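You operate a simulated robot arm through the tools that you are given. There is no shell and no other tool.

You run a simulated robot arm. Do the job below in one go: nothing can be reset, and whatever is moved stays where it is left.

JOB
Switch the leak tester on and test the finished cap that the card names, at the card's pressure.
Fine: leave the cap under the lid.

It is judged by the outcome, as a careful person would: the job done as asked, and still so three seconds after it is handed in. It fails if anything else is knocked over, pushed out of place, dropped, spilled or broken. Lids that push on must go on centred and level and be pressed home; caps that screw on are set level and turned clockwise until they are tight.

ROBOT AND FRAMES
A 6-joint arm with a two-finger gripper, fixed in place. Base frame: the origin is at the foot of the arm, x ahead of it, y to its left, z up. Readings come in cm, rad, newtons and seconds.
Its first joint turns from -2.897 to 2.897 rad. Payload 3.43 kg.
Tool frame: the origin (TCP) lies between the finger pads and is the grasp point; the fingertips stand 2 cm ahead of it; z points along the fingers, y is the line along which they close. The gripper opens to 19 cm. The gripper's body begins 24.8 cm behind the TCP.
Orientation is that of the tool frame in the base frame, as [roll, pitch, yaw] about the fixed x, y, z axes, in that order (R = Rz(yaw) Ry(pitch) Rx(roll)). With the fingers straight down and closing along the base's y, the tool's x points along the base's -x, its y along +y and its z along -z.

CONTROLS
- The arm moves only by the tool servo_tool. Its argument "commands" is a list that holds one entry, the list of rows, each a list of 7 numbers: the shift along the base's x, y, z in cm, then the turn, a rotation vector about the base's x, y, z in rad, then the finger opening in cm, from 0 to 19. In form: [[[dx, dy, dz, ax, ay, az, hand], ...]]. A call has 1 to 20 rows; each row shifts and turns the commanded pose from where the row before left it. A row lasts 0.2 s, in which the tool goes at most 5 cm and 0.15 rad; a call with a longer step from one row to the next is refused whole, and so is a gripper value outside its range. A pose out of reach is approached as far as the arm can. The call stops where the force on the tool passes 40 N (or 10 N more than at its start, if that is more) or the arm is blocked; 0.2 s more then pass. Each finger travels about 15.3 cm/s and halts on what it meets, pressing with about 33 N; the grip force reading is that of the motor and also rises with nothing between the fingers. The clock runs only during rows and for 0.2 s after the last one: add rows that do not move to give the fingers time. The reply holds the time, the measured pose of the TCP, the force on the tool along the base axes, the opening and the grip force, in the units named above and with some noise, with the torque about the TCP (base axes, N m) and any sound that the robot's microphone picked up.
- Cameras (640 x 400 px; columns grow to the right, rows downward): "scene" is fixed at [22.29, 50.29, 161.51]; the picture's right is [-0.85, -0.53, 0.00], its down [-0.32, 0.52, -0.79] and it looks along [0.42, -0.67, -0.61] (base axes); focal length 344 px, centre (320, 200). "wrist" rides on the gripper at [7, -0.8, -28.8] in the tool frame; the picture's right is [0.12, 0.99, 0.00], its down [-0.96, 0.12, -0.25] and it looks along [-0.25, 0.03, 0.97] (tool axes); focal length 261 px, centre (320, 200). There is no depth. A picture from a camera that has moved, and an enlarged one, comes with that camera's place and axes in the base frame and with its lens.
- get_image(camera): a new picture of that camera. The clock stands still meanwhile.
- move_column(by): slides the trunk up (or, below 0, down) by that many cm; the arm rides with it, the base frame stays. It gives what a move gives, with no picture.
- zoom(camera, box): a new picture of the part [left, top, right, bottom] of that camera's present view, enlarged. The clock stands still meanwhile.
- sign_off(): hands the job in; it is judged then, once.

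Nothing tells you positions but the pictures and the camera data. Unless the task says otherwise, let go and move clear before handing in.

The tools are called by a JSON object that holds its "api" and its "payload". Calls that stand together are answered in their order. servo_tool: Moves the arm, as the interface text tells. Its arguments: {"type":"object","properties":{"commands":{"type":"array"}},"required":["commands"]} The other tools are called the same way: move_column (by) slides the trunk up or down; get_image (camera) takes a picture; zoom (camera, box) takes an enlarged picture of a part of a camera's view; sign_off () hands the job in.

At the start:

```text
t: 0.0
position: [43.44, -26.81, 121.62]
tool_rot: [3.142, -0.001, -3.141]
ft_force: [-0.7, -0.5, -0.8]
torque: [0.01, 0.0, -0.02]
finger_gap: 18.99
grasp_force: 0.0
trunk travel left (down, up): [-35.0, 9.0]
```

scene: 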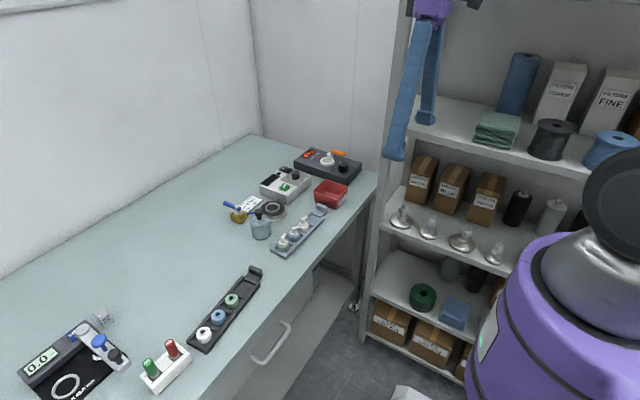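
wrist: 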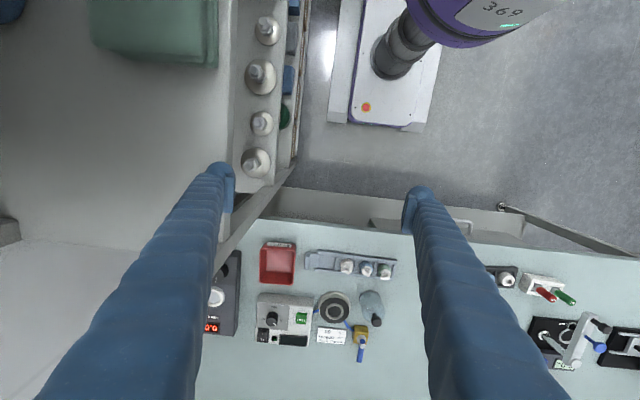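

I see a bench with several devices and a shelf to the right. I'll zoom in on the bench to identify the leak tester, card and caps.

{"api": "zoom", "payload": {"camera": "scene", "box": [220, 130, 380, 260]}}

{"api": "zoom", "payload": {"camera": "scene", "box": [0, 260, 280, 400]}}

{"api": "zoom", "payload": {"camera": "wrist", "box": [190, 230, 400, 370]}}

{"api": "zoom", "payload": {"camera": "wrist", "box": [470, 250, 640, 400]}}

```text
3.08 times, centred on (300, 195) of scene
camera zoom: at [22.29, 50.29, 161.51], right [-0.85, -0.53, 0.0], down [-0.32, 0.52, -0.79], along [0.42, -0.67, -0.61], focal length 1058 px, centre (382, 215)
```

zoom: 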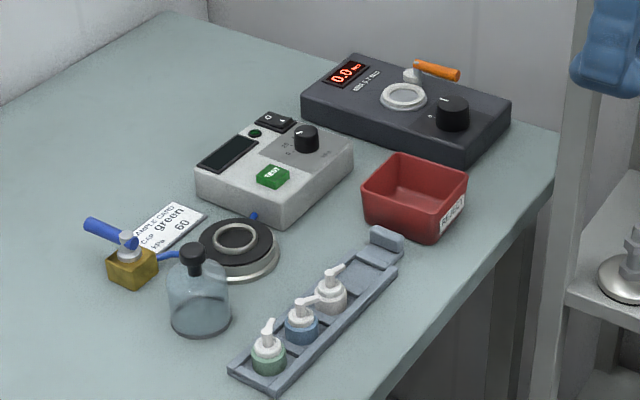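

```text
2.29 times, centred on (140, 330) of scene
camera zoom: at [22.29, 50.29, 161.51], right [-0.85, -0.53, 0.0], down [-0.32, 0.52, -0.79], along [0.42, -0.67, -0.61], focal length 786 px, centre (731, -97)
```

zoom: 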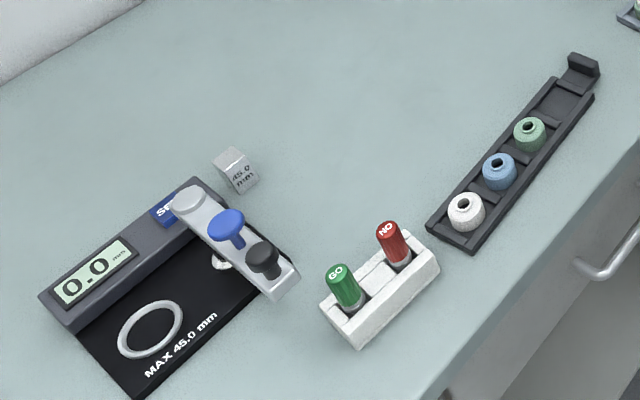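

```text
2.86 times, centred on (295, 300) of wrist
camera zoom: at [36.54, -27.63, 150.42], right [-0.12, 0.99, 0.0], down [0.96, 0.12, 0.25], along [0.25, 0.03, -0.97], focal length 745 px, centre (391, -86)
```

zoom: 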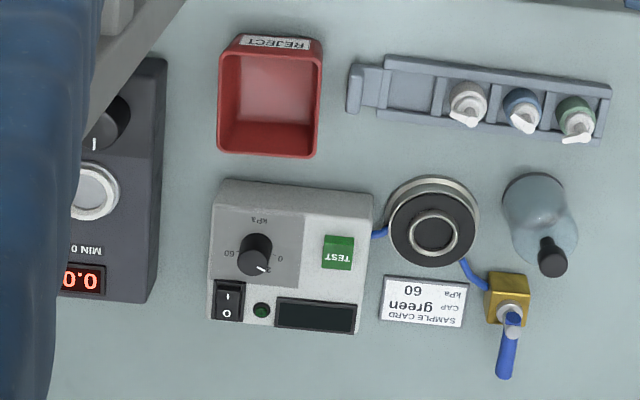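

```text
2.67 times, centred on (555, 325) of wrist
camera zoom: at [36.54, -27.63, 150.42], right [-0.12, 0.99, 0.0], down [0.96, 0.12, 0.25], along [0.25, 0.03, -0.97], focal length 695 px, centre (-307, -133)
```

zoom: 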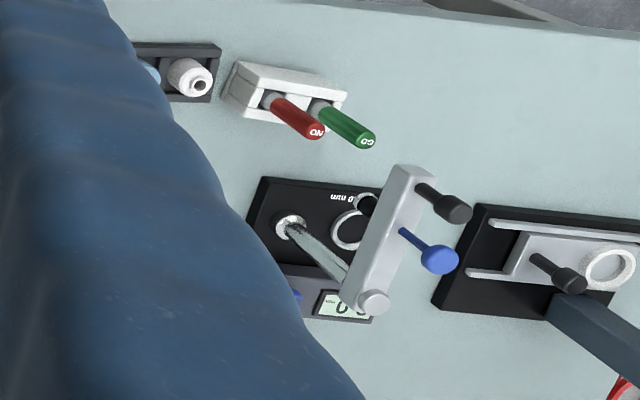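

The leak tester appears to be the grey box with a rocker switch, a kPa knob and a TEST button. Its round test plate, bell-jar lid, a brass valve and the card ("green, 60 kPa") sit next to it. Finished caps with spouts are in the light tray. I'll move the arm over this area for a closer look.

{"api": "servo_tool", "payload": {"commands": [[[2.5, 2, 0, 0, 0, 0, 19], [2.5, 2, 0, 0, 0, 0, 19], [2.5, 2, 0, 0, 0, 0, 19], [2.5, 2, -1, 0, 0, 0, 19], [2.5, 2, -1, 0, 0, 0, 19], [2.5, 2, -1, 0, 0, 0, 19]]]}}

{"api": "get_image", "payload": {"camera": "wrist"}}

{"api": "get_image", "payload": {"camera": "scene"}}

```text
t: 1.4
position: [58.56, -14.74, 118.63]
tool_rot: [3.141, -0.001, -3.141]
ft_force: [0.1, -0.1, 0.2]
torque: [-0.07, 0.09, -0.01]
finger_gap: 19.03
grasp_force: 0.1
trunk travel left (down, up): [-35.0, 9.0]
```

```text
taken
camera wrist: at [51.76, -15.51, 147.31], right [-0.12, 0.99, 0.0], down [0.96, 0.12, 0.25], along [0.24, 0.03, -0.97], focal length 261 px, centre (320, 200)
```

wrist: 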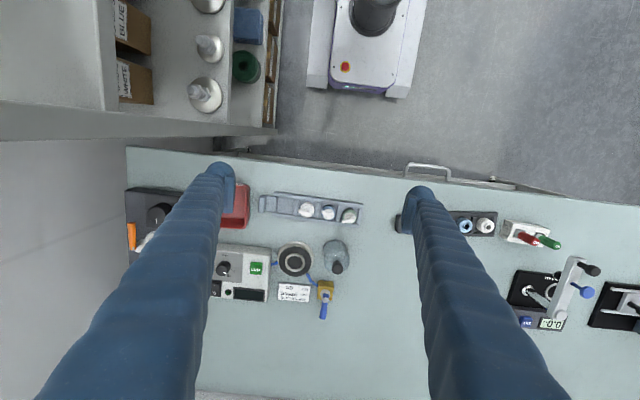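

```text
taken
```

scene: 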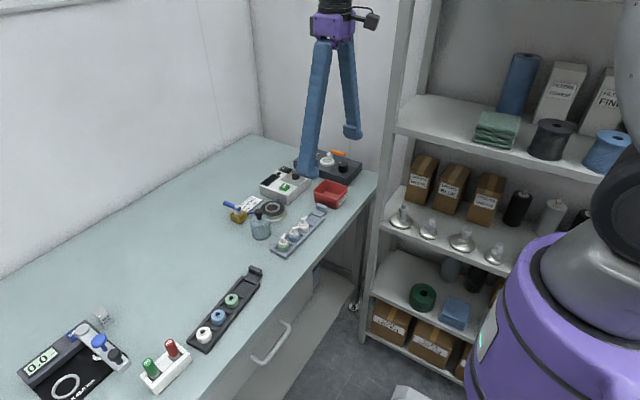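

{"api": "zoom", "payload": {"camera": "wrist", "box": [200, 170, 400, 330]}}

{"api": "zoom", "payload": {"camera": "scene", "box": [220, 170, 340, 260]}}

{"api": "zoom", "payload": {"camera": "scene", "box": [255, 155, 315, 205]}}

{"api": "zoom", "payload": {"camera": "wrist", "box": [205, 235, 345, 325]}}

```text
2.50 times, centred on (300, 250) of wrist
camera zoom: at [51.76, -15.51, 147.31], right [-0.12, 0.99, 0.0], down [0.96, 0.12, 0.25], along [0.24, 0.03, -0.97], focal length 652 px, centre (370, 75)
```

zoom: 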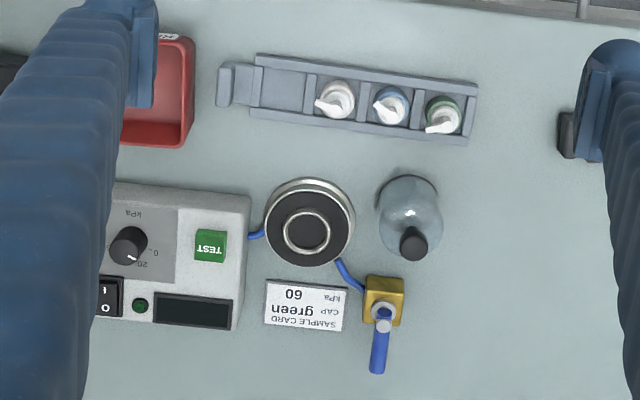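

```text
4.44 times, centred on (280, 215) of scene
camera zoom: at [22.29, 50.29, 161.51], right [-0.85, -0.53, 0.0], down [-0.32, 0.52, -0.79], along [0.42, -0.67, -0.61], focal length 1529 px, centre (498, 133)
```

zoom: 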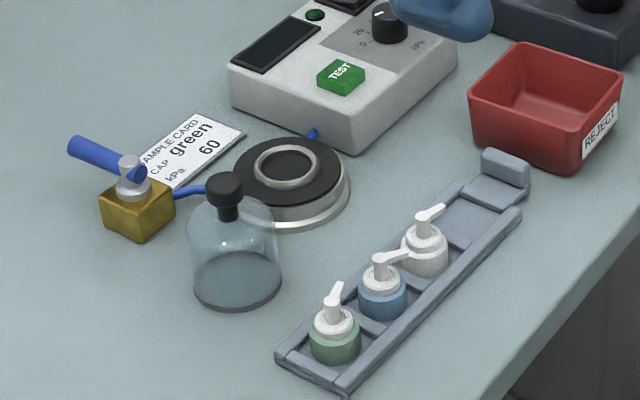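

```text
8.00 times, centred on (285, 180) of scene
camera zoom: at [22.29, 50.29, 161.51], right [-0.85, -0.53, 0.0], down [-0.32, 0.52, -0.79], along [0.42, -0.67, -0.61], focal length 2752 px, centre (600, 360)
```

zoom: 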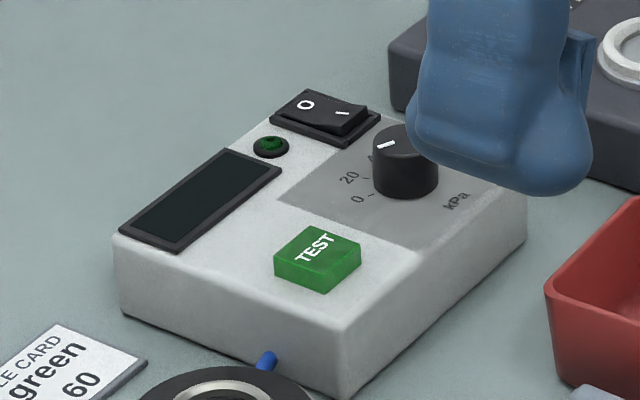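

```text
4.44 times, centred on (275, 280) of wrist
camera zoom: at [51.76, -15.51, 147.31], right [-0.12, 0.99, 0.0], down [0.96, 0.12, 0.25], along [0.24, 0.03, -0.97], focal length 1158 px, centre (520, -156)
```

zoom: 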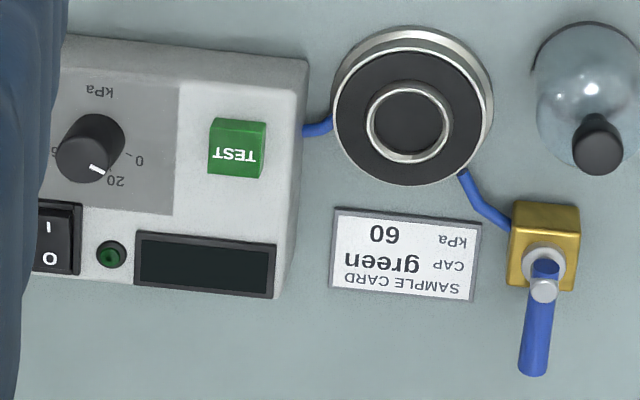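

The card asks for the green cap at 60 kPa. The tester is partly hidden behind a finger, so I'll shift over it and look at the dial, switch and valve.

{"api": "servo_tool", "payload": {"commands": [[[2.5, -2, -1, 0, 0, 0, 19], [2.5, -2, -1, 0, 0, 0, 19], [2.5, -2, -1, 0, 0, 0, 19], [2.5, -2, -1, 0, 0, 0, 19], [2.5, -2, -1, 0, 0, 0, 19], [0, 0, 0, 0, 0, 0, 19]]]}}

{"api": "get_image", "payload": {"camera": "wrist"}}

{"api": "zoom", "payload": {"camera": "wrist", "box": [240, 160, 440, 285]}}

{"api": "get_image", "payload": {"camera": "scene"}}

```text
t: 2.8
position: [71.03, -24.81, 113.44]
tool_rot: [3.141, 0.001, 3.141]
ft_force: [0.7, 0.2, 0.1]
torque: [0.07, -0.04, -0.02]
finger_gap: 19.0
grasp_force: 0.0
trunk travel left (down, up): [-35.0, 9.0]
```

```text
taken
camera wrist: at [64.08, -25.58, 142.28], right [-0.12, 0.99, 0.0], down [0.96, 0.12, 0.25], along [0.25, 0.03, -0.97], focal length 261 px, centre (320, 200)
```

wrist: 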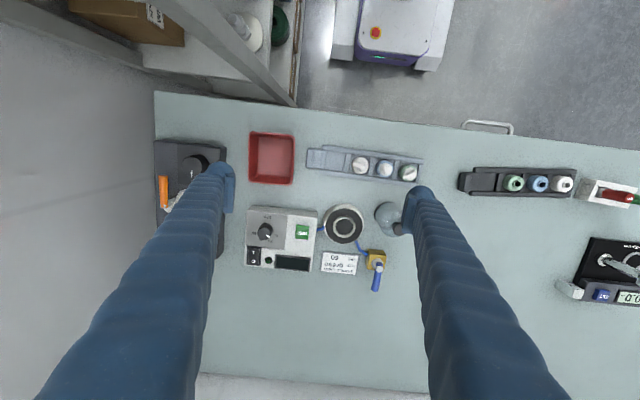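

```text
3.20 times, centred on (340, 222) of wrist
camera zoom: at [64.08, -25.58, 142.28], right [-0.12, 0.99, 0.0], down [0.96, 0.12, 0.25], along [0.25, 0.03, -0.97], focal length 834 px, centre (256, 128)
```

zoom: 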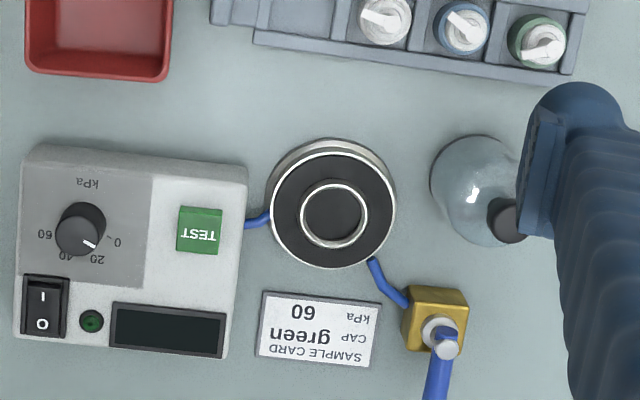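

```text
taken
```

scene: 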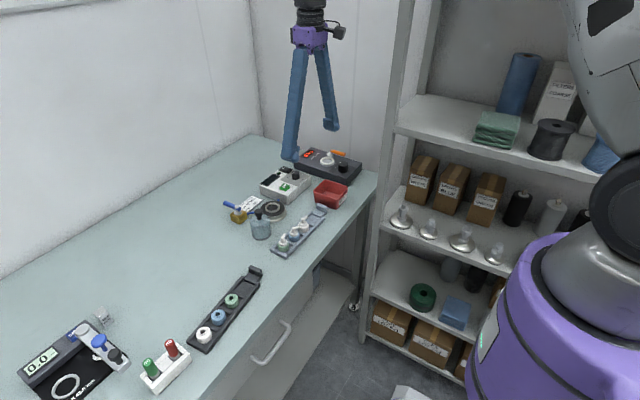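

I have an unobstructed view of the tester now. I'll zoom in on the dial scale, the switch and the valve.

{"api": "zoom", "payload": {"camera": "wrist", "box": [240, 205, 290, 245]}}

{"api": "zoom", "payload": {"camera": "wrist", "box": [345, 235, 405, 300]}}

{"api": "zoom", "payload": {"camera": "scene", "box": [215, 185, 295, 250]}}

{"api": "zoom", "payload": {"camera": "scene", "box": [255, 155, 315, 205]}}

{"api": "zoom", "payload": {"camera": "wrist", "box": [340, 140, 430, 190]}}

```text
10.00 times, centred on (265, 225) of wrist
camera zoom: at [64.08, -25.58, 142.28], right [-0.12, 0.99, 0.0], down [0.96, 0.12, 0.25], along [0.25, 0.03, -0.97], focal length 2606 px, centre (870, -50)
```

zoom: 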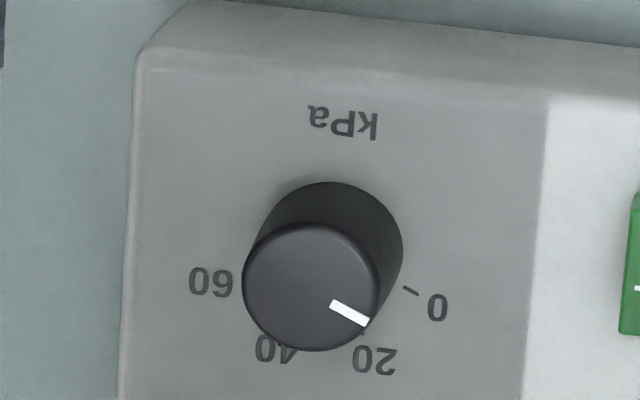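

```text
6.15 times, centred on (375, 268) of wrist
camera zoom: at [64.08, -25.58, 142.28], right [-0.12, 0.99, 0.0], down [0.96, 0.12, 0.25], along [0.25, 0.03, -0.97], focal length 1604 px, centre (-18, -215)
```

zoom: 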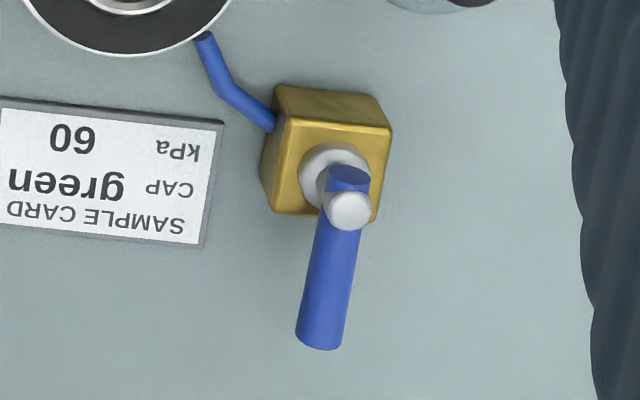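

```text
6.15 times, centred on (255, 218) of scene
camera zoom: at [22.29, 50.29, 161.51], right [-0.85, -0.53, 0.0], down [-0.32, 0.52, -0.79], along [0.42, -0.67, -0.61], focal length 2117 px, centre (720, 92)
```

zoom: 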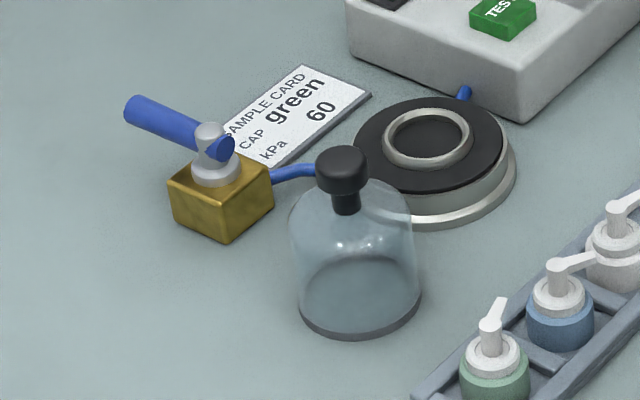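

```text
8.00 times, centred on (285, 180) of scene
camera zoom: at [22.29, 50.29, 161.51], right [-0.85, -0.53, 0.0], down [-0.32, 0.52, -0.79], along [0.42, -0.67, -0.61], focal length 2752 px, centre (600, 360)
```

zoom: 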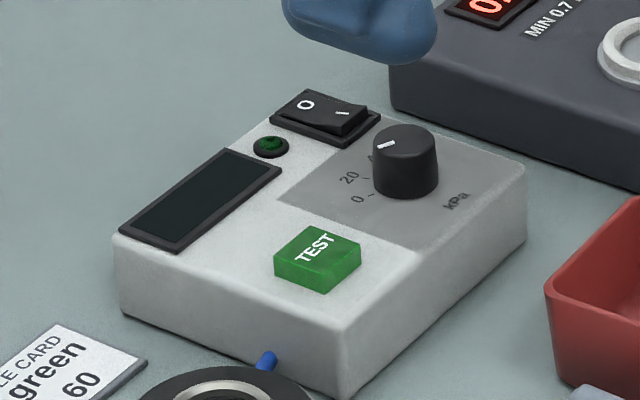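

```text
7.11 times, centred on (385, 165) of wrist
camera zoom: at [64.08, -25.58, 142.28], right [-0.12, 0.99, 0.0], down [0.96, 0.12, 0.25], along [0.25, 0.03, -0.97], focal length 1854 px, centre (-142, 449)
```

zoom: 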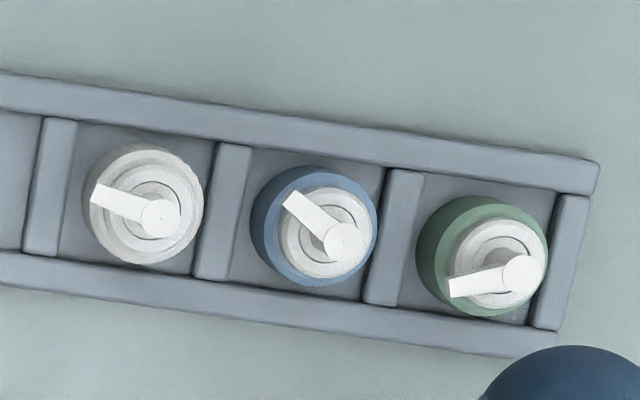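

The pointer is at 0 on a 0/20/40/60 dial, so it needs about 135° clockwise. The valve's hose enters its -y side and the handle lies across it, along +x. I'll go lower for more exact positions.

{"api": "servo_tool", "payload": {"commands": [[[0, 1.5, -2, 0, 0, 0, 19], [0, 1.5, -2, 0, 0, 0, 19], [0, 1.5, -2, 0, 0, 0, 19], [0, 1.5, -2, 0, 0, 0, 19], [0, 1.5, -2, 0, 0, 0, 19], [0, 0, 0, 0, 0, 0, 19], [0, 0, 0, 0, 0, 0, 19]]]}}

{"api": "get_image", "payload": {"camera": "wrist"}}

{"api": "zoom", "payload": {"camera": "wrist", "box": [230, 100, 430, 225]}}

{"api": "zoom", "payload": {"camera": "wrist", "box": [220, 190, 380, 290]}}

```text
t: 4.4
position: [70.97, -17.23, 103.56]
tool_rot: [-3.14, -0.001, -3.141]
ft_force: [0.0, 0.1, -0.8]
torque: [-0.03, 0.01, 0.01]
finger_gap: 19.01
grasp_force: 0.0
trunk travel left (down, up): [-35.0, 9.0]
```

```text
taken
camera wrist: at [64.1, -18.2, 132.43], right [-0.12, 0.99, 0.0], down [0.96, 0.12, 0.25], along [0.24, 0.03, -0.97], focal length 261 px, centre (320, 200)
```

wrist: 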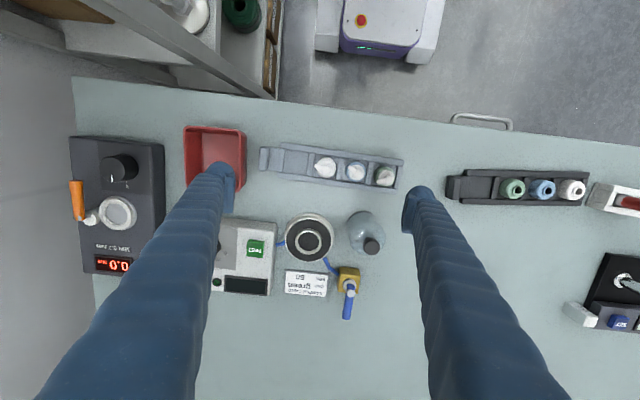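

```text
3.20 times, centred on (330, 162) of wrist
camera zoom: at [64.1, -18.2, 132.43], right [-0.12, 0.99, 0.0], down [0.96, 0.12, 0.25], along [0.24, 0.03, -0.97], focal length 834 px, centre (288, 320)
```

zoom: 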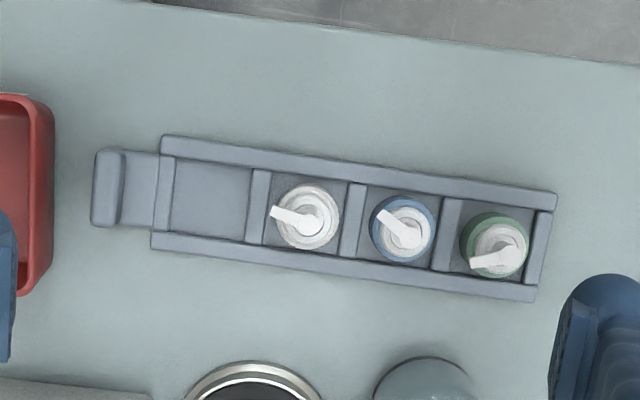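

```text
4.00 times, centred on (300, 240) of wrist
camera zoom: at [64.1, -18.2, 132.43], right [-0.12, 0.99, 0.0], down [0.96, 0.12, 0.25], along [0.24, 0.03, -0.97], focal length 1043 px, centre (400, 40)
```

zoom: 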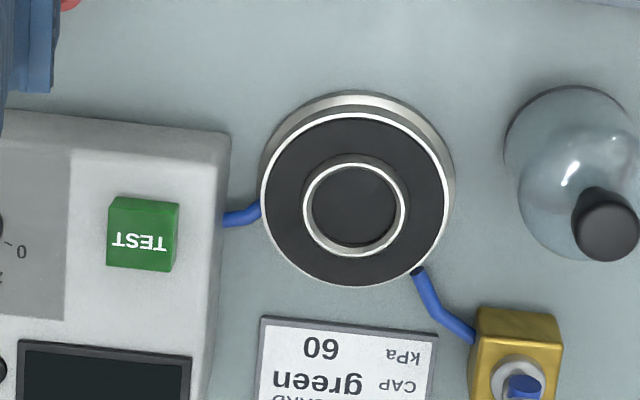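

Estimates so far: bench z≈85.6, test plate centre ≈(83.2,-18.0) with its top at z≈88.6, and TEST button ≈(84.4,-26.8). The jar is near (80.5,-8.3) and its knob top is at z≈95. I'll look closer at the caps and the jar from the scene camera.

{"api": "zoom", "payload": {"camera": "scene", "box": [265, 200, 335, 260]}}

{"api": "zoom", "payload": {"camera": "scene", "box": [225, 190, 305, 245]}}

{"api": "zoom", "payload": {"camera": "wrist", "box": [340, 145, 420, 195]}}

{"api": "zoom", "payload": {"camera": "wrist", "box": [270, 195, 350, 265]}}

```text
6.67 times, centred on (300, 230) of scene
camera zoom: at [22.29, 50.29, 161.51], right [-0.85, -0.53, 0.0], down [-0.32, 0.52, -0.79], along [0.42, -0.67, -0.61], focal length 2293 px, centre (453, 0)
```

zoom: 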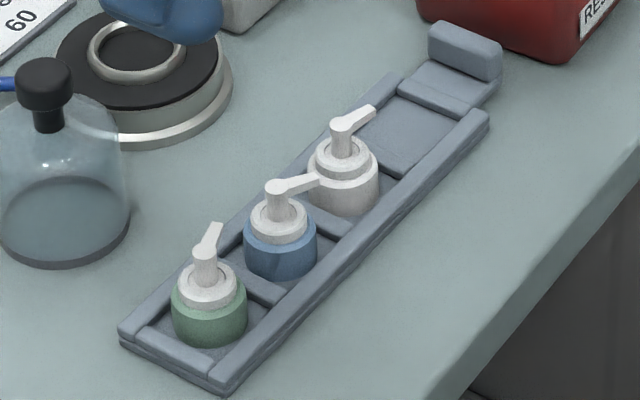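

```text
7.27 times, centred on (265, 218) of scene
camera zoom: at [22.29, 50.29, 161.51], right [-0.85, -0.53, 0.0], down [-0.32, 0.52, -0.79], along [0.42, -0.67, -0.61], focal length 2502 px, centre (720, 73)
```

zoom: 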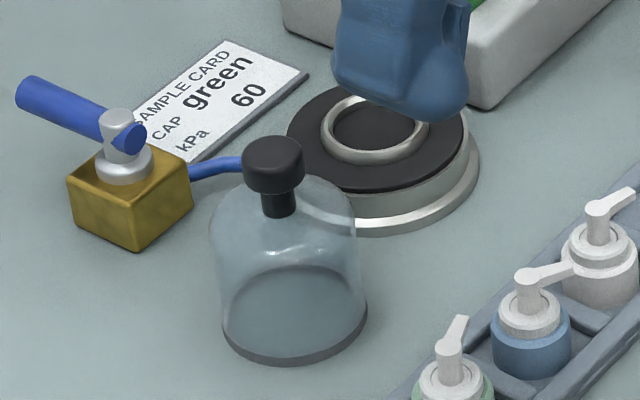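

```text
8.00 times, centred on (380, 170) of wrist
camera zoom: at [64.1, -18.2, 132.43], right [-0.12, 0.99, 0.0], down [0.96, 0.12, 0.25], along [0.24, 0.03, -0.97], focal length 2085 px, centre (-160, 440)
```

zoom: 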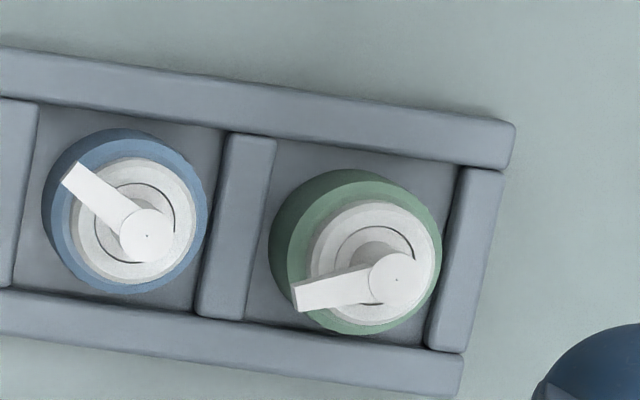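

```text
5.71 times, centred on (310, 230) of wrist
camera zoom: at [64.1, -18.2, 132.43], right [-0.12, 0.99, 0.0], down [0.96, 0.12, 0.25], along [0.24, 0.03, -0.97], focal length 1489 px, centre (377, 29)
```

zoom: 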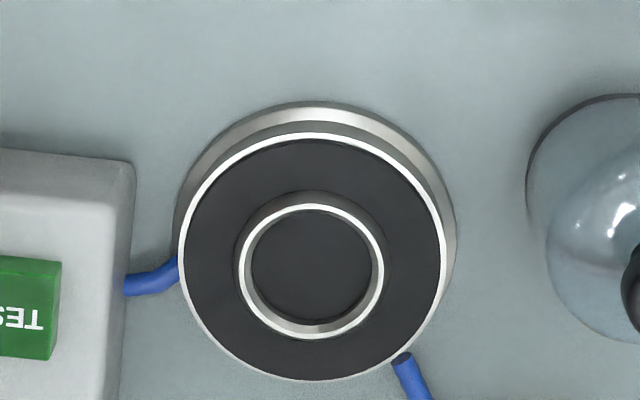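

The green finished cap stands at about (69.9,-6.1). Its spout points along -y, so I'll grip it along x later. First I'll rotate the tool 90° and close the fingers to press the power switch, whose "I" side is near (90.3,-36.7).

{"api": "servo_tool", "payload": {"commands": [[[0, -1, 0, 0, 0, 0.1428, 10], [0, -1, 0, 0, 0, 0.1428, 10], [0, -1, 0, 0, 0, 0.1428, 5], [0, -1, 0, 0, 0, 0.1428, 0], [0, -1, 0, 0, 0, 0.1428, 0], [0, -1, 0, 0, 0, 0.1428, 0], [1, -1, 0, 0, 0, 0.1428, 0], [1, -1, 0, 0, 0, 0.1428, 0], [2, -1, 0, 0, 0, 0.1428, 0], [2, -1, 0, 0, 0, 0.1428, 0], [2, -1, 0, 0, 0, 0.1428, 0], [0, 0, 0, 0, 0, 0, 0]]]}}

{"api": "get_image", "payload": {"camera": "wrist"}}

{"api": "get_image", "payload": {"camera": "scene"}}

```text
t: 7.0
position: [79.01, -28.22, 103.71]
tool_rot: [-3.141, 0.001, -1.568]
ft_force: [-0.1, 0.1, 0.0]
torque: [0.02, -0.02, 0.01]
finger_gap: 0.02
grasp_force: 32.6
trunk travel left (down, up): [-35.0, 9.0]
```

```text
taken
camera wrist: at [79.91, -35.37, 132.46], right [-0.99, -0.12, 0.0], down [-0.12, 0.96, 0.25], along [-0.03, 0.25, -0.97], focal length 261 px, centre (320, 200)
```

wrist: 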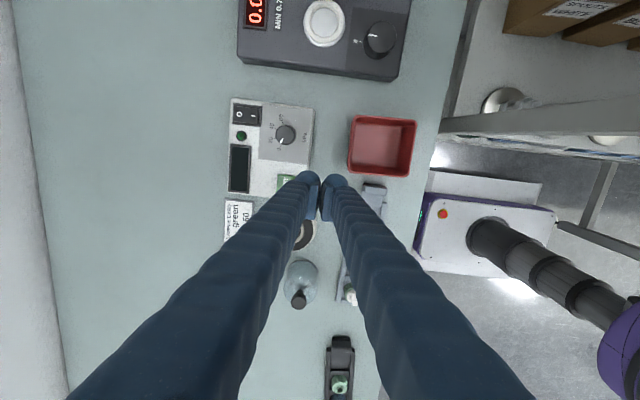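

```text
taken
```

scene: 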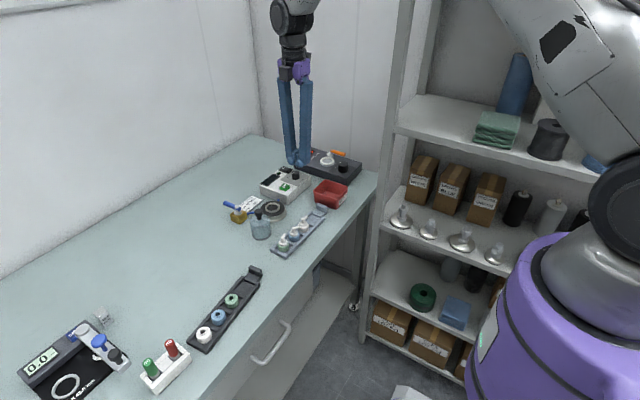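

The tool has rotated and the fingers are closed. I'll zoom in on the tester from this viewpoint to refine the switch and knob positions.

{"api": "zoom", "payload": {"camera": "wrist", "box": [215, 80, 345, 210]}}

{"api": "zoom", "payload": {"camera": "wrist", "box": [225, 90, 275, 125]}}

{"api": "zoom", "payload": {"camera": "wrist", "box": [255, 110, 315, 155]}}

```text
3.08 times, centred on (280, 145) of wrist
camera zoom: at [79.91, -35.37, 132.46], right [-0.99, -0.12, 0.0], down [-0.12, 0.96, 0.25], along [-0.03, 0.25, -0.97], focal length 802 px, centre (443, 369)
```

zoom: 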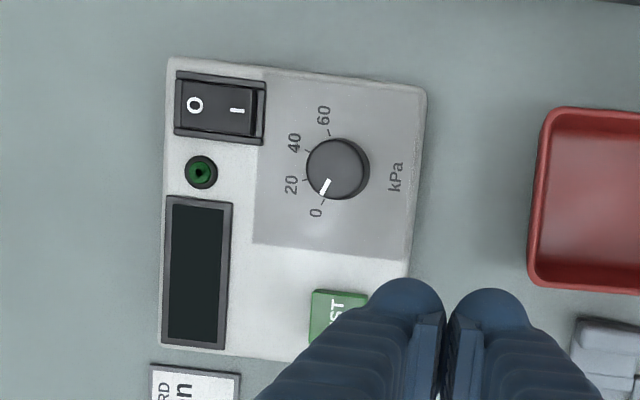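

```text
11.43 times, centred on (250, 108) of wrist
camera zoom: at [79.91, -35.37, 132.46], right [-0.99, -0.12, 0.0], down [-0.12, 0.96, 0.25], along [-0.03, 0.25, -0.97], focal length 2979 px, centre (1120, 1257)
```

zoom: 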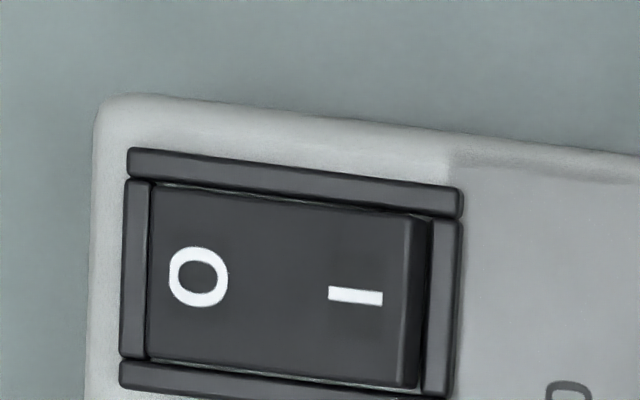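

```text
8.89 times, centred on (285, 132) of wrist
camera zoom: at [79.91, -35.37, 132.46], right [-0.99, -0.12, 0.0], down [-0.12, 0.96, 0.25], along [-0.03, 0.25, -0.97], focal length 2317 px, centre (631, 800)
```

zoom: 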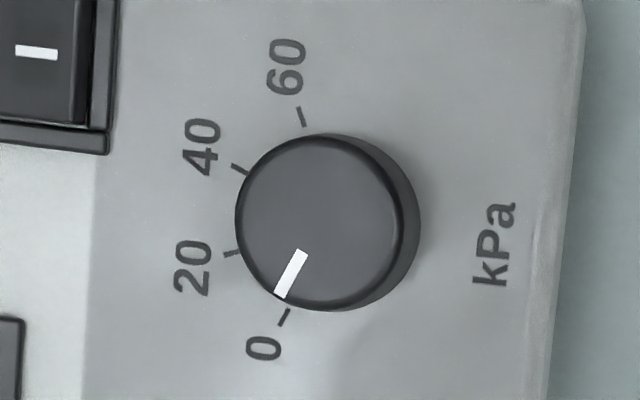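

Knob axis ≈(85.3,-34.5), rocker "I" half ≈(89.7–91.5, -36.7). I'll open the gripper 10 cm, tilt the tool a little so only one fingertip edge lands on the "I" end, and hover above it.

{"api": "servo_tool", "payload": {"commands": [[[0.9, -1.7, -0.8, 0, 0, 0, 5], [0.9, -1.7, -0.8, 0, 0, 0, 10], [0.9, -1.7, -0.8, -0.08, 0, 0, 10], [0.9, -1.7, -0.8, -0.08, 0, 0, 10], [0.9, -1.7, -0.8, -0.09, 0, 0, 10], [0.9, -1.5, -0.8, 0, 0, 0, 10], [0, 0, 0, 0, 0, 0, 10], [0, 0, 0, 0, 0, 0, 10]]]}}

{"api": "get_image", "payload": {"camera": "wrist"}}

{"api": "zoom", "payload": {"camera": "scene", "box": [240, 130, 350, 215]}}

```text
t: 8.8
position: [84.23, -38.16, 98.82]
tool_rot: [3.14, -0.251, -1.571]
ft_force: [0.8, 1.1, 0.3]
torque: [-0.07, 0.03, -0.01]
finger_gap: 9.99
grasp_force: 0.1
trunk travel left (down, up): [-35.0, 9.0]
```

```text
taken
camera wrist: at [85.43, -37.95, 128.48], right [-0.99, -0.12, 0.03], down [-0.12, 0.99, 0.0], along [-0.03, 0.0, -1.0], focal length 261 px, centre (320, 200)
```

wrist: 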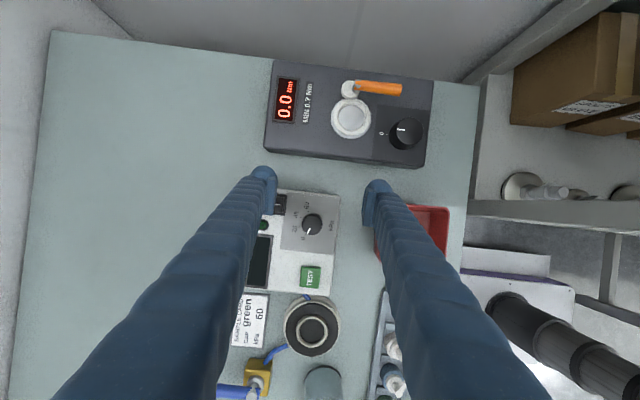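

```text
4.71 times, centred on (295, 172) of scene
camera zoom: at [22.29, 50.29, 161.51], right [-0.85, -0.53, 0.0], down [-0.32, 0.52, -0.79], along [0.42, -0.67, -0.61], focal length 1619 px, centre (438, 329)
```

zoom: 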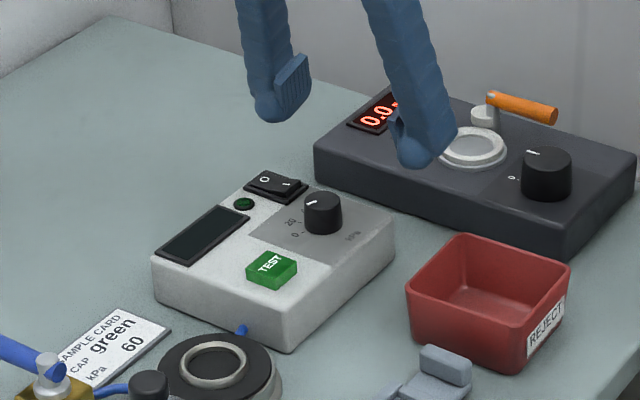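

The view is now straight down over the tester and the left finger is close to the switch. I'll zoom in to check its alignment.

{"api": "zoom", "payload": {"camera": "wrist", "box": [230, 160, 350, 240]}}

{"api": "zoom", "payload": {"camera": "scene", "box": [275, 135, 345, 180]}}

```text
5.00 times, centred on (290, 200) of wrist
camera zoom: at [85.43, -37.95, 128.48], right [-0.99, -0.12, 0.03], down [-0.12, 0.99, 0.0], along [-0.03, 0.0, -1.0], focal length 1303 px, centre (470, 200)
```

zoom: 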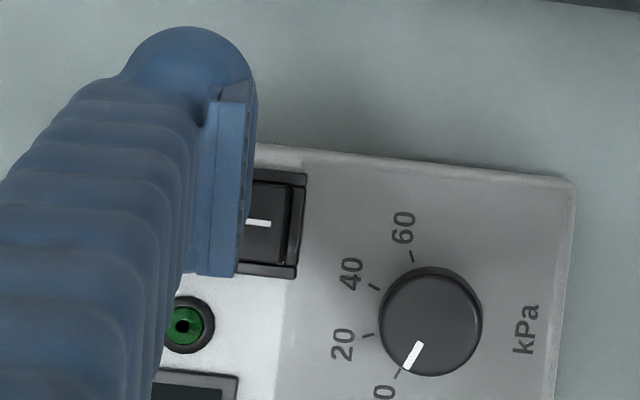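

```text
8.89 times, centred on (310, 158) of scene
camera zoom: at [22.29, 50.29, 161.51], right [-0.85, -0.53, 0.0], down [-0.32, 0.52, -0.79], along [0.42, -0.67, -0.61], focal length 3058 px, centre (409, 578)
```

zoom: 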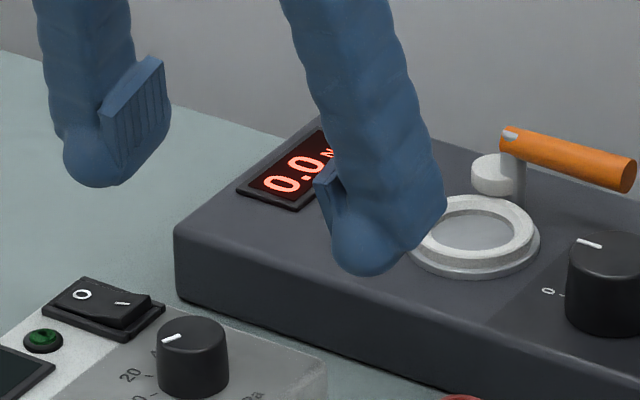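

The fingertip has a rounded end with a flat pad inside it, and the pad's lower edge is above the "I" end. I'll lower it to just above the switch and check again.

{"api": "servo_tool", "payload": {"commands": [[[0.1, 0, -1, 0, 0, 0, 10], [0.1, 0, -1, 0, 0, 0, 10], [0, 0, -1, 0, 0, 0, 10], [0, 0, -1, 0, 0, 0, 10], [0, 0, -0.5, 0, 0, 0, 10], [0, 0, 0, 0, 0, 0, 10]]]}}

{"api": "zoom", "payload": {"camera": "wrist", "box": [210, 150, 350, 250]}}

{"api": "zoom", "payload": {"camera": "scene", "box": [260, 145, 330, 195]}}

```text
t: 10.2
position: [84.84, -38.29, 94.34]
tool_rot: [3.14, -0.249, -1.572]
ft_force: [-0.5, -0.9, 0.6]
torque: [0.01, -0.05, 0.0]
finger_gap: 10.02
grasp_force: 0.0
trunk travel left (down, up): [-35.0, 9.0]
```

```text
4.00 times, centred on (280, 200) of wrist
camera zoom: at [85.65, -38.0, 123.96], right [-0.99, -0.12, 0.03], down [-0.12, 0.99, 0.0], along [-0.03, 0.0, -1.0], focal length 1043 px, centre (480, 200)
```

zoom: 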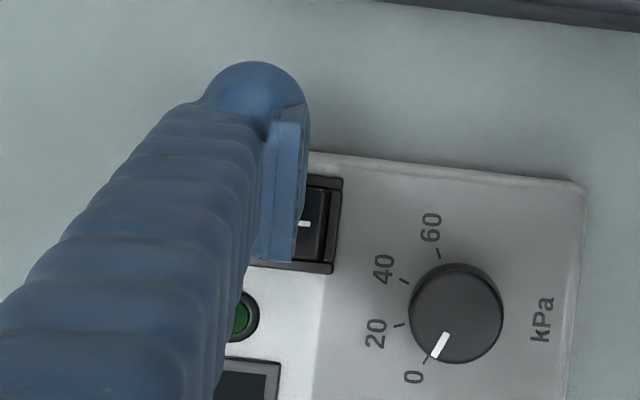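

```text
8.00 times, centred on (295, 170) of scene
camera zoom: at [22.29, 50.29, 161.51], right [-0.85, -0.53, 0.0], down [-0.32, 0.52, -0.79], along [0.42, -0.67, -0.61], focal length 2752 px, centre (520, 440)
```

zoom: 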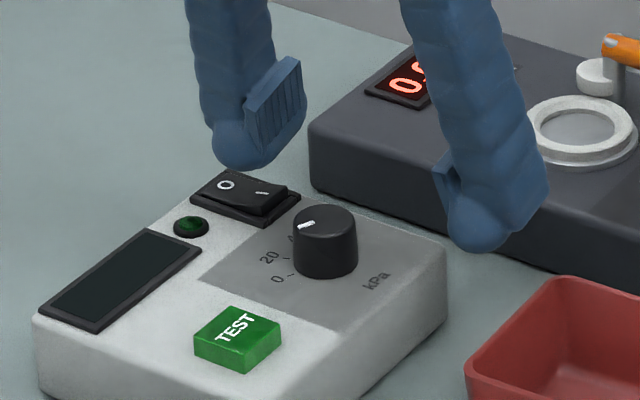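

The rounded tip would land past the pivot. I'll narrow the opening to 8 cm, which brings it over the "I" end and keeps the other finger clear of the bin and tester, then press down slowly.

{"api": "servo_tool", "payload": {"commands": [[[-0.3, 0, 0, 0, 0, 0, 8], [0, 0, 0, 0, 0, 0, 8], [0, 0, -0.3, 0, 0, 0, 8], [0, 0, -0.3, 0, 0, 0, 8], [0, 0, -0.3, 0, 0, 0, 8], [0, 0, -0.3, 0, 0, 0, 8], [0, 0, -0.3, 0, 0, 0, 8], [0, 0, 0, 0, 0, 0, 8]]]}}

{"api": "zoom", "payload": {"camera": "scene", "box": [260, 145, 330, 195]}}

{"api": "zoom", "payload": {"camera": "wrist", "box": [210, 150, 350, 250]}}

```text
t: 12.0
position: [84.22, -38.31, 93.28]
tool_rot: [-3.138, -0.253, -1.573]
ft_force: [-3.2, 2.2, 32.2]
torque: [0.4, -1.66, 0.05]
finger_gap: 7.99
grasp_force: 0.1
trunk travel left (down, up): [-35.0, 9.0]
```

```text
8.00 times, centred on (295, 170) of scene
camera zoom: at [22.29, 50.29, 161.51], right [-0.85, -0.53, 0.0], down [-0.32, 0.52, -0.79], along [0.42, -0.67, -0.61], focal length 2752 px, centre (520, 440)
```

zoom: 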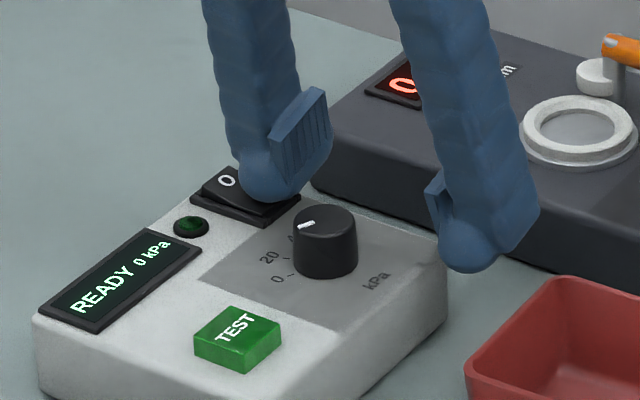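

```text
4.00 times, centred on (280, 200) of wrist
camera zoom: at [85.09, -37.96, 122.79], right [-0.99, -0.12, 0.03], down [-0.12, 0.99, 0.0], along [-0.03, 0.0, -1.0], focal length 1043 px, centre (480, 200)
```

zoom: 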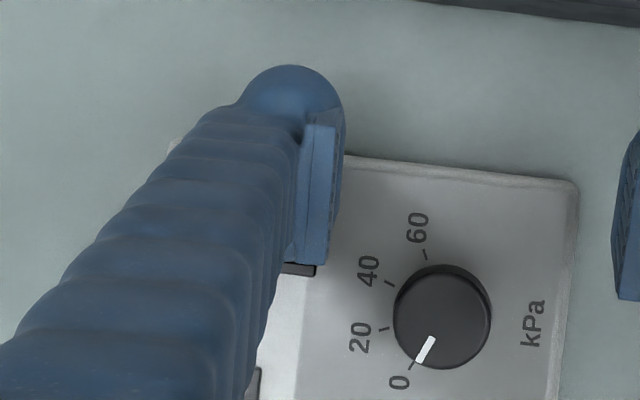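

The tester now shows "READY 0 kPa". I'll lift off, level the tool and turn it to a good starting angle for the knob, keeping clear of the rocker and the TEST button.

{"api": "servo_tool", "payload": {"commands": [[[0, 0, 1.5, 0, 0, 0, 8], [0, 0, 1.5, 0, 0, 0, 8], [0, 0, 1.5, 0.125, 0, 0, 8], [0, 1, 1, 0.125, 0, 0, 8], [0.3, 1, 0, 0, 0, -0.148, 8], [0.3, 1, 0, 0, 0, -0.148, 8], [0.2, 1, 0, 0, 0, -0.148, 8], [0, 0, 0, 0, 0, -0.148, 5], [0, 0, 0, 0, 0, -0.148, 5], [0, 0, 0, 0, 0, -0.148, 5], [0, 0, 0, 0, 0, -0.148, 5], [0, 0, 0, 0, 0, -0.149, 5], [0, 0, 0, 0, 0, 0, 5], [0, 0, 0, 0, 0, 0, 5]]]}}

{"api": "get_image", "payload": {"camera": "wrist"}}

{"api": "zoom", "payload": {"camera": "scene", "box": [250, 140, 330, 200]}}

```text
t: 15.0
position: [85.08, -34.22, 98.32]
tool_rot: [-3.141, 0.0, -2.758]
ft_force: [0.6, 0.1, -0.8]
torque: [-0.01, 0.0, -0.03]
finger_gap: 4.99
grasp_force: 0.0
trunk travel left (down, up): [-35.0, 9.0]
```

```text
taken
camera wrist: at [78.97, -37.73, 127.12], right [-0.48, 0.88, 0.0], down [0.85, 0.47, 0.25], along [0.22, 0.12, -0.97], focal length 261 px, centre (320, 200)
```

wrist: 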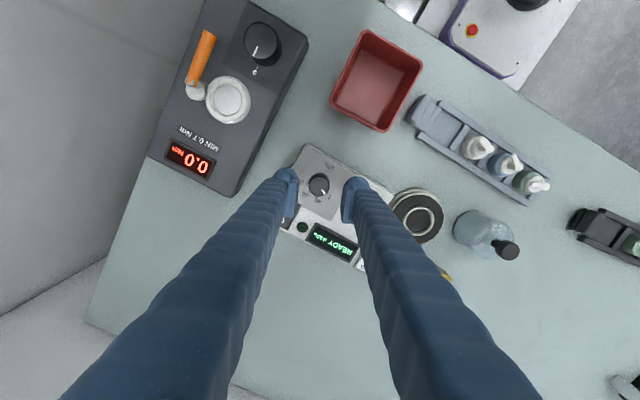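

```text
6.67 times, centred on (290, 170) of scene
camera zoom: at [22.29, 50.29, 161.51], right [-0.85, -0.53, 0.0], down [-0.32, 0.52, -0.79], along [0.42, -0.67, -0.61], focal length 2293 px, centre (520, 400)
```

zoom: 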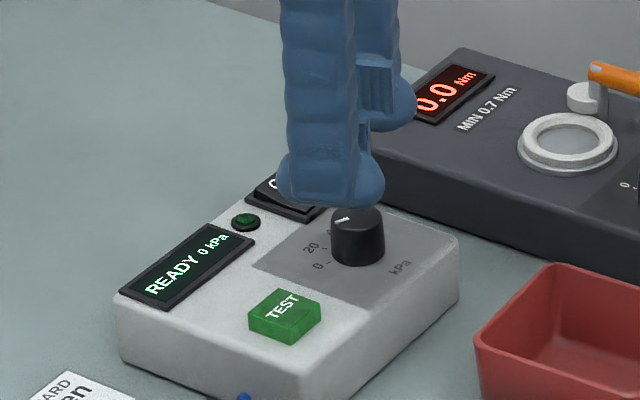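

I'm hovering above the knob with the fingers straddling it. I'll zoom in to check the centring before going down.

{"api": "zoom", "payload": {"camera": "wrist", "box": [270, 140, 390, 230]}}

```text
4.44 times, centred on (330, 185) of wrist
camera zoom: at [78.97, -37.73, 127.12], right [-0.48, 0.88, 0.0], down [0.85, 0.47, 0.25], along [0.22, 0.12, -0.97], focal length 1158 px, centre (276, 267)
```

zoom: 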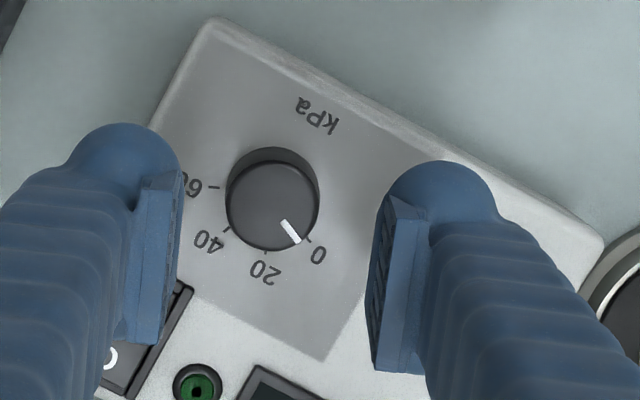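

Knob axis measures (85.3,-34.45). I'll make a small correction and go down around it.

{"api": "servo_tool", "payload": {"commands": [[[0.1, -0.1, -1, 0, 0, 0, 5], [0.1, -0.1, -1, 0, 0, 0, 5], [0, 0, -1, 0, 0, 0, 5], [0, 0, -1, 0, 0, 0, 5], [0, 0, -1, 0, 0, 0, 5], [0, 0, -0.3, 0, 0, 0, 5], [0, 0, 0, 0, 0, 0, 5]]]}}

{"api": "zoom", "payload": {"camera": "scene", "box": [255, 145, 325, 195]}}

{"api": "zoom", "payload": {"camera": "wrist", "box": [260, 140, 380, 230]}}

```text
t: 16.6
position: [85.34, -34.49, 92.91]
tool_rot: [3.141, -0.002, -2.756]
ft_force: [-0.2, 0.8, -0.7]
torque: [0.0, 0.01, 0.03]
finger_gap: 4.99
grasp_force: 0.1
trunk travel left (down, up): [-35.0, 9.0]
```

```text
8.00 times, centred on (290, 170) of scene
camera zoom: at [22.29, 50.29, 161.51], right [-0.85, -0.53, 0.0], down [-0.32, 0.52, -0.79], along [0.42, -0.67, -0.61], focal length 2752 px, centre (560, 440)
```

zoom: 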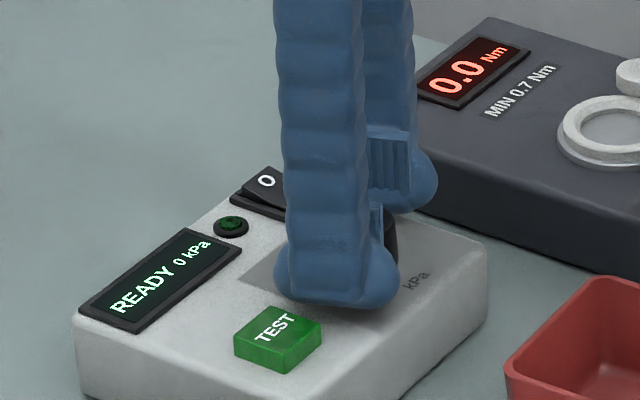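

```text
4.44 times, centred on (320, 185) of wrist
camera zoom: at [79.24, -37.95, 121.77], right [-0.48, 0.88, 0.0], down [0.85, 0.47, 0.25], along [0.22, 0.12, -0.97], focal length 1158 px, centre (320, 267)
```

zoom: 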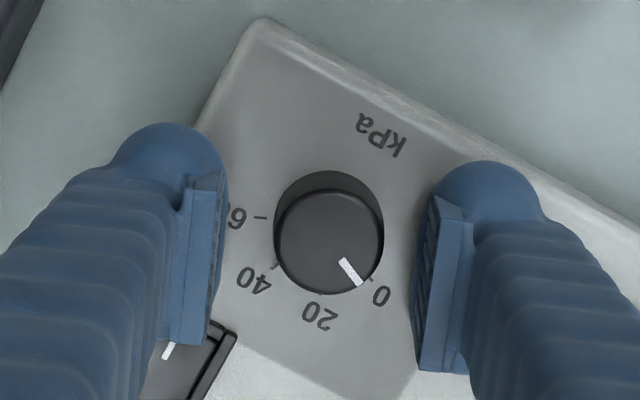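

The knob is between the pads and nothing is touching. I'll lower a bit more and then close on it gently.

{"api": "servo_tool", "payload": {"commands": [[[0, 0, -0.25, 0, 0, 0, 5], [0, 0, -0.25, 0, 0, 0, 5], [0, 0, -0.25, 0, 0, 0, 5], [0, 0, 0, 0, 0, 0, 5]]]}}

{"api": "zoom", "payload": {"camera": "scene", "box": [265, 155, 315, 190]}}

```text
t: 17.6
position: [85.12, -34.49, 92.46]
tool_rot: [-3.139, 0.003, -2.758]
ft_force: [-0.6, 2.6, 20.5]
torque: [0.31, 0.16, 0.01]
finger_gap: 4.98
grasp_force: 0.1
trunk travel left (down, up): [-35.0, 9.0]
```

```text
11.43 times, centred on (290, 172) of scene
camera zoom: at [22.29, 50.29, 161.51], right [-0.85, -0.53, 0.0], down [-0.32, 0.52, -0.79], along [0.42, -0.67, -0.61], focal length 3932 px, centre (663, 514)
```

zoom: 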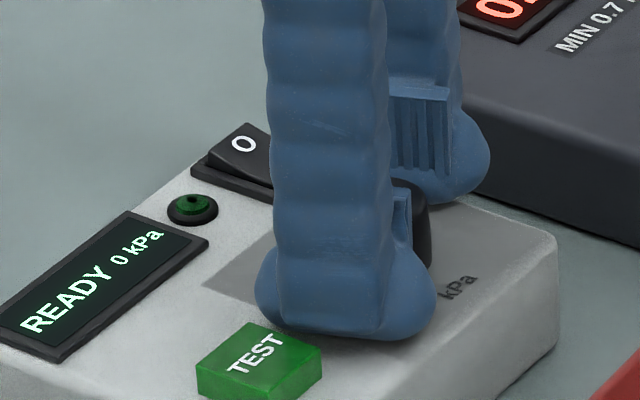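

The fingertips just touched the tester top at TCP z≈92.5, so I'll raise 0.5 cm and grip the knob.

{"api": "servo_tool", "payload": {"commands": [[[0, 0, 0.3, 0, 0, 0, 5], [0, 0, 0.25, 0, 0, 0, 5], [0, 0, 0, 0, 0, 0, 4], [0, 0, 0, 0, 0, 0, 3.4], [0, 0, 0, 0, 0, 0, 2.5], [0, 0, 0, 0, 0, 0, 2.5]]]}}

{"api": "zoom", "payload": {"camera": "wrist", "box": [260, 140, 380, 230]}}

```text
t: 19.0
position: [85.16, -34.37, 92.68]
tool_rot: [3.139, -0.001, -2.756]
ft_force: [-4.0, 9.8, -4.4]
torque: [0.13, -0.02, -0.02]
finger_gap: 2.88
grasp_force: 45.0
trunk travel left (down, up): [-35.0, 9.0]
```

```text
4.44 times, centred on (320, 185) of wrist
camera zoom: at [79.1, -37.87, 121.49], right [-0.48, 0.88, 0.0], down [0.85, 0.47, 0.25], along [0.21, 0.12, -0.97], focal length 1158 px, centre (320, 267)
```

zoom: 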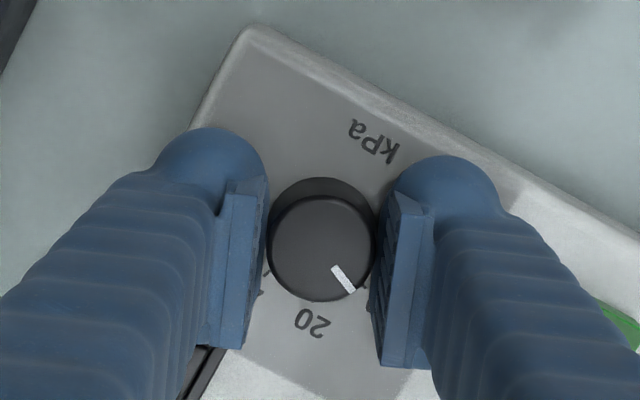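

I have the knob gripped (gap 2.88 cm). I'll nudge to relieve the side load and start turning it clockwise.

{"api": "servo_tool", "payload": {"commands": [[[-0.05, 0.12, 0, 0, 0, 0, 2.5], [0, 0, 0, 0, 0, -0.1, 2.5], [0, 0, 0, 0, 0, -0.1428, 2.5], [0, 0, 0, 0, 0, -0.1428, 2.5], [0, 0, 0, 0, 0, -0.1428, 2.5], [0, 0, 0, 0, 0, 0, 2.5]]]}}

{"api": "zoom", "payload": {"camera": "wrist", "box": [260, 140, 380, 230]}}

{"api": "zoom", "payload": {"camera": "scene", "box": [255, 145, 325, 195]}}

```text
t: 20.4
position: [85.19, -34.55, 92.69]
tool_rot: [3.142, -0.004, 2.996]
ft_force: [-17.8, -5.4, -18.3]
torque: [-0.04, 0.23, 0.01]
finger_gap: 2.88
grasp_force: 44.7
trunk travel left (down, up): [-35.0, 9.0]
```

```text
4.44 times, centred on (320, 185) of wrist
camera zoom: at [78.25, -34.36, 121.51], right [0.03, 1.0, 0.0], down [0.97, -0.02, 0.24], along [0.24, -0.01, -0.97], focal length 1158 px, centre (320, 267)
```

zoom: 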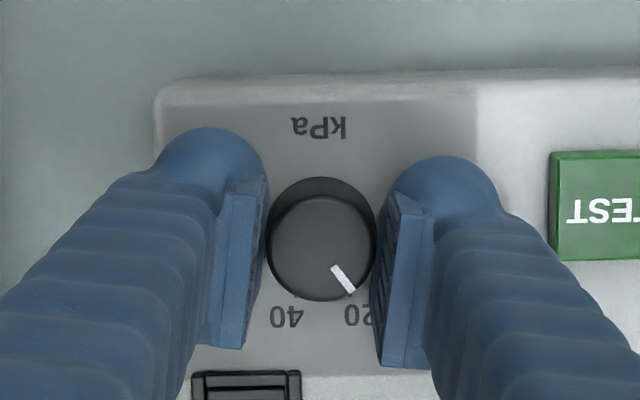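

```text
8.00 times, centred on (290, 170) of scene
camera zoom: at [22.29, 50.29, 161.51], right [-0.85, -0.53, 0.0], down [-0.32, 0.52, -0.79], along [0.42, -0.67, -0.61], focal length 2752 px, centre (560, 440)
```

zoom: 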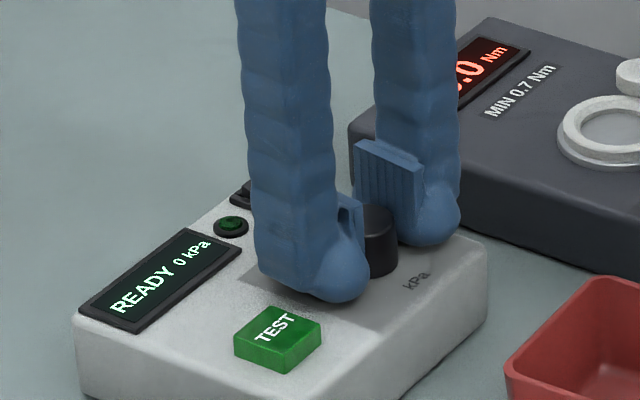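

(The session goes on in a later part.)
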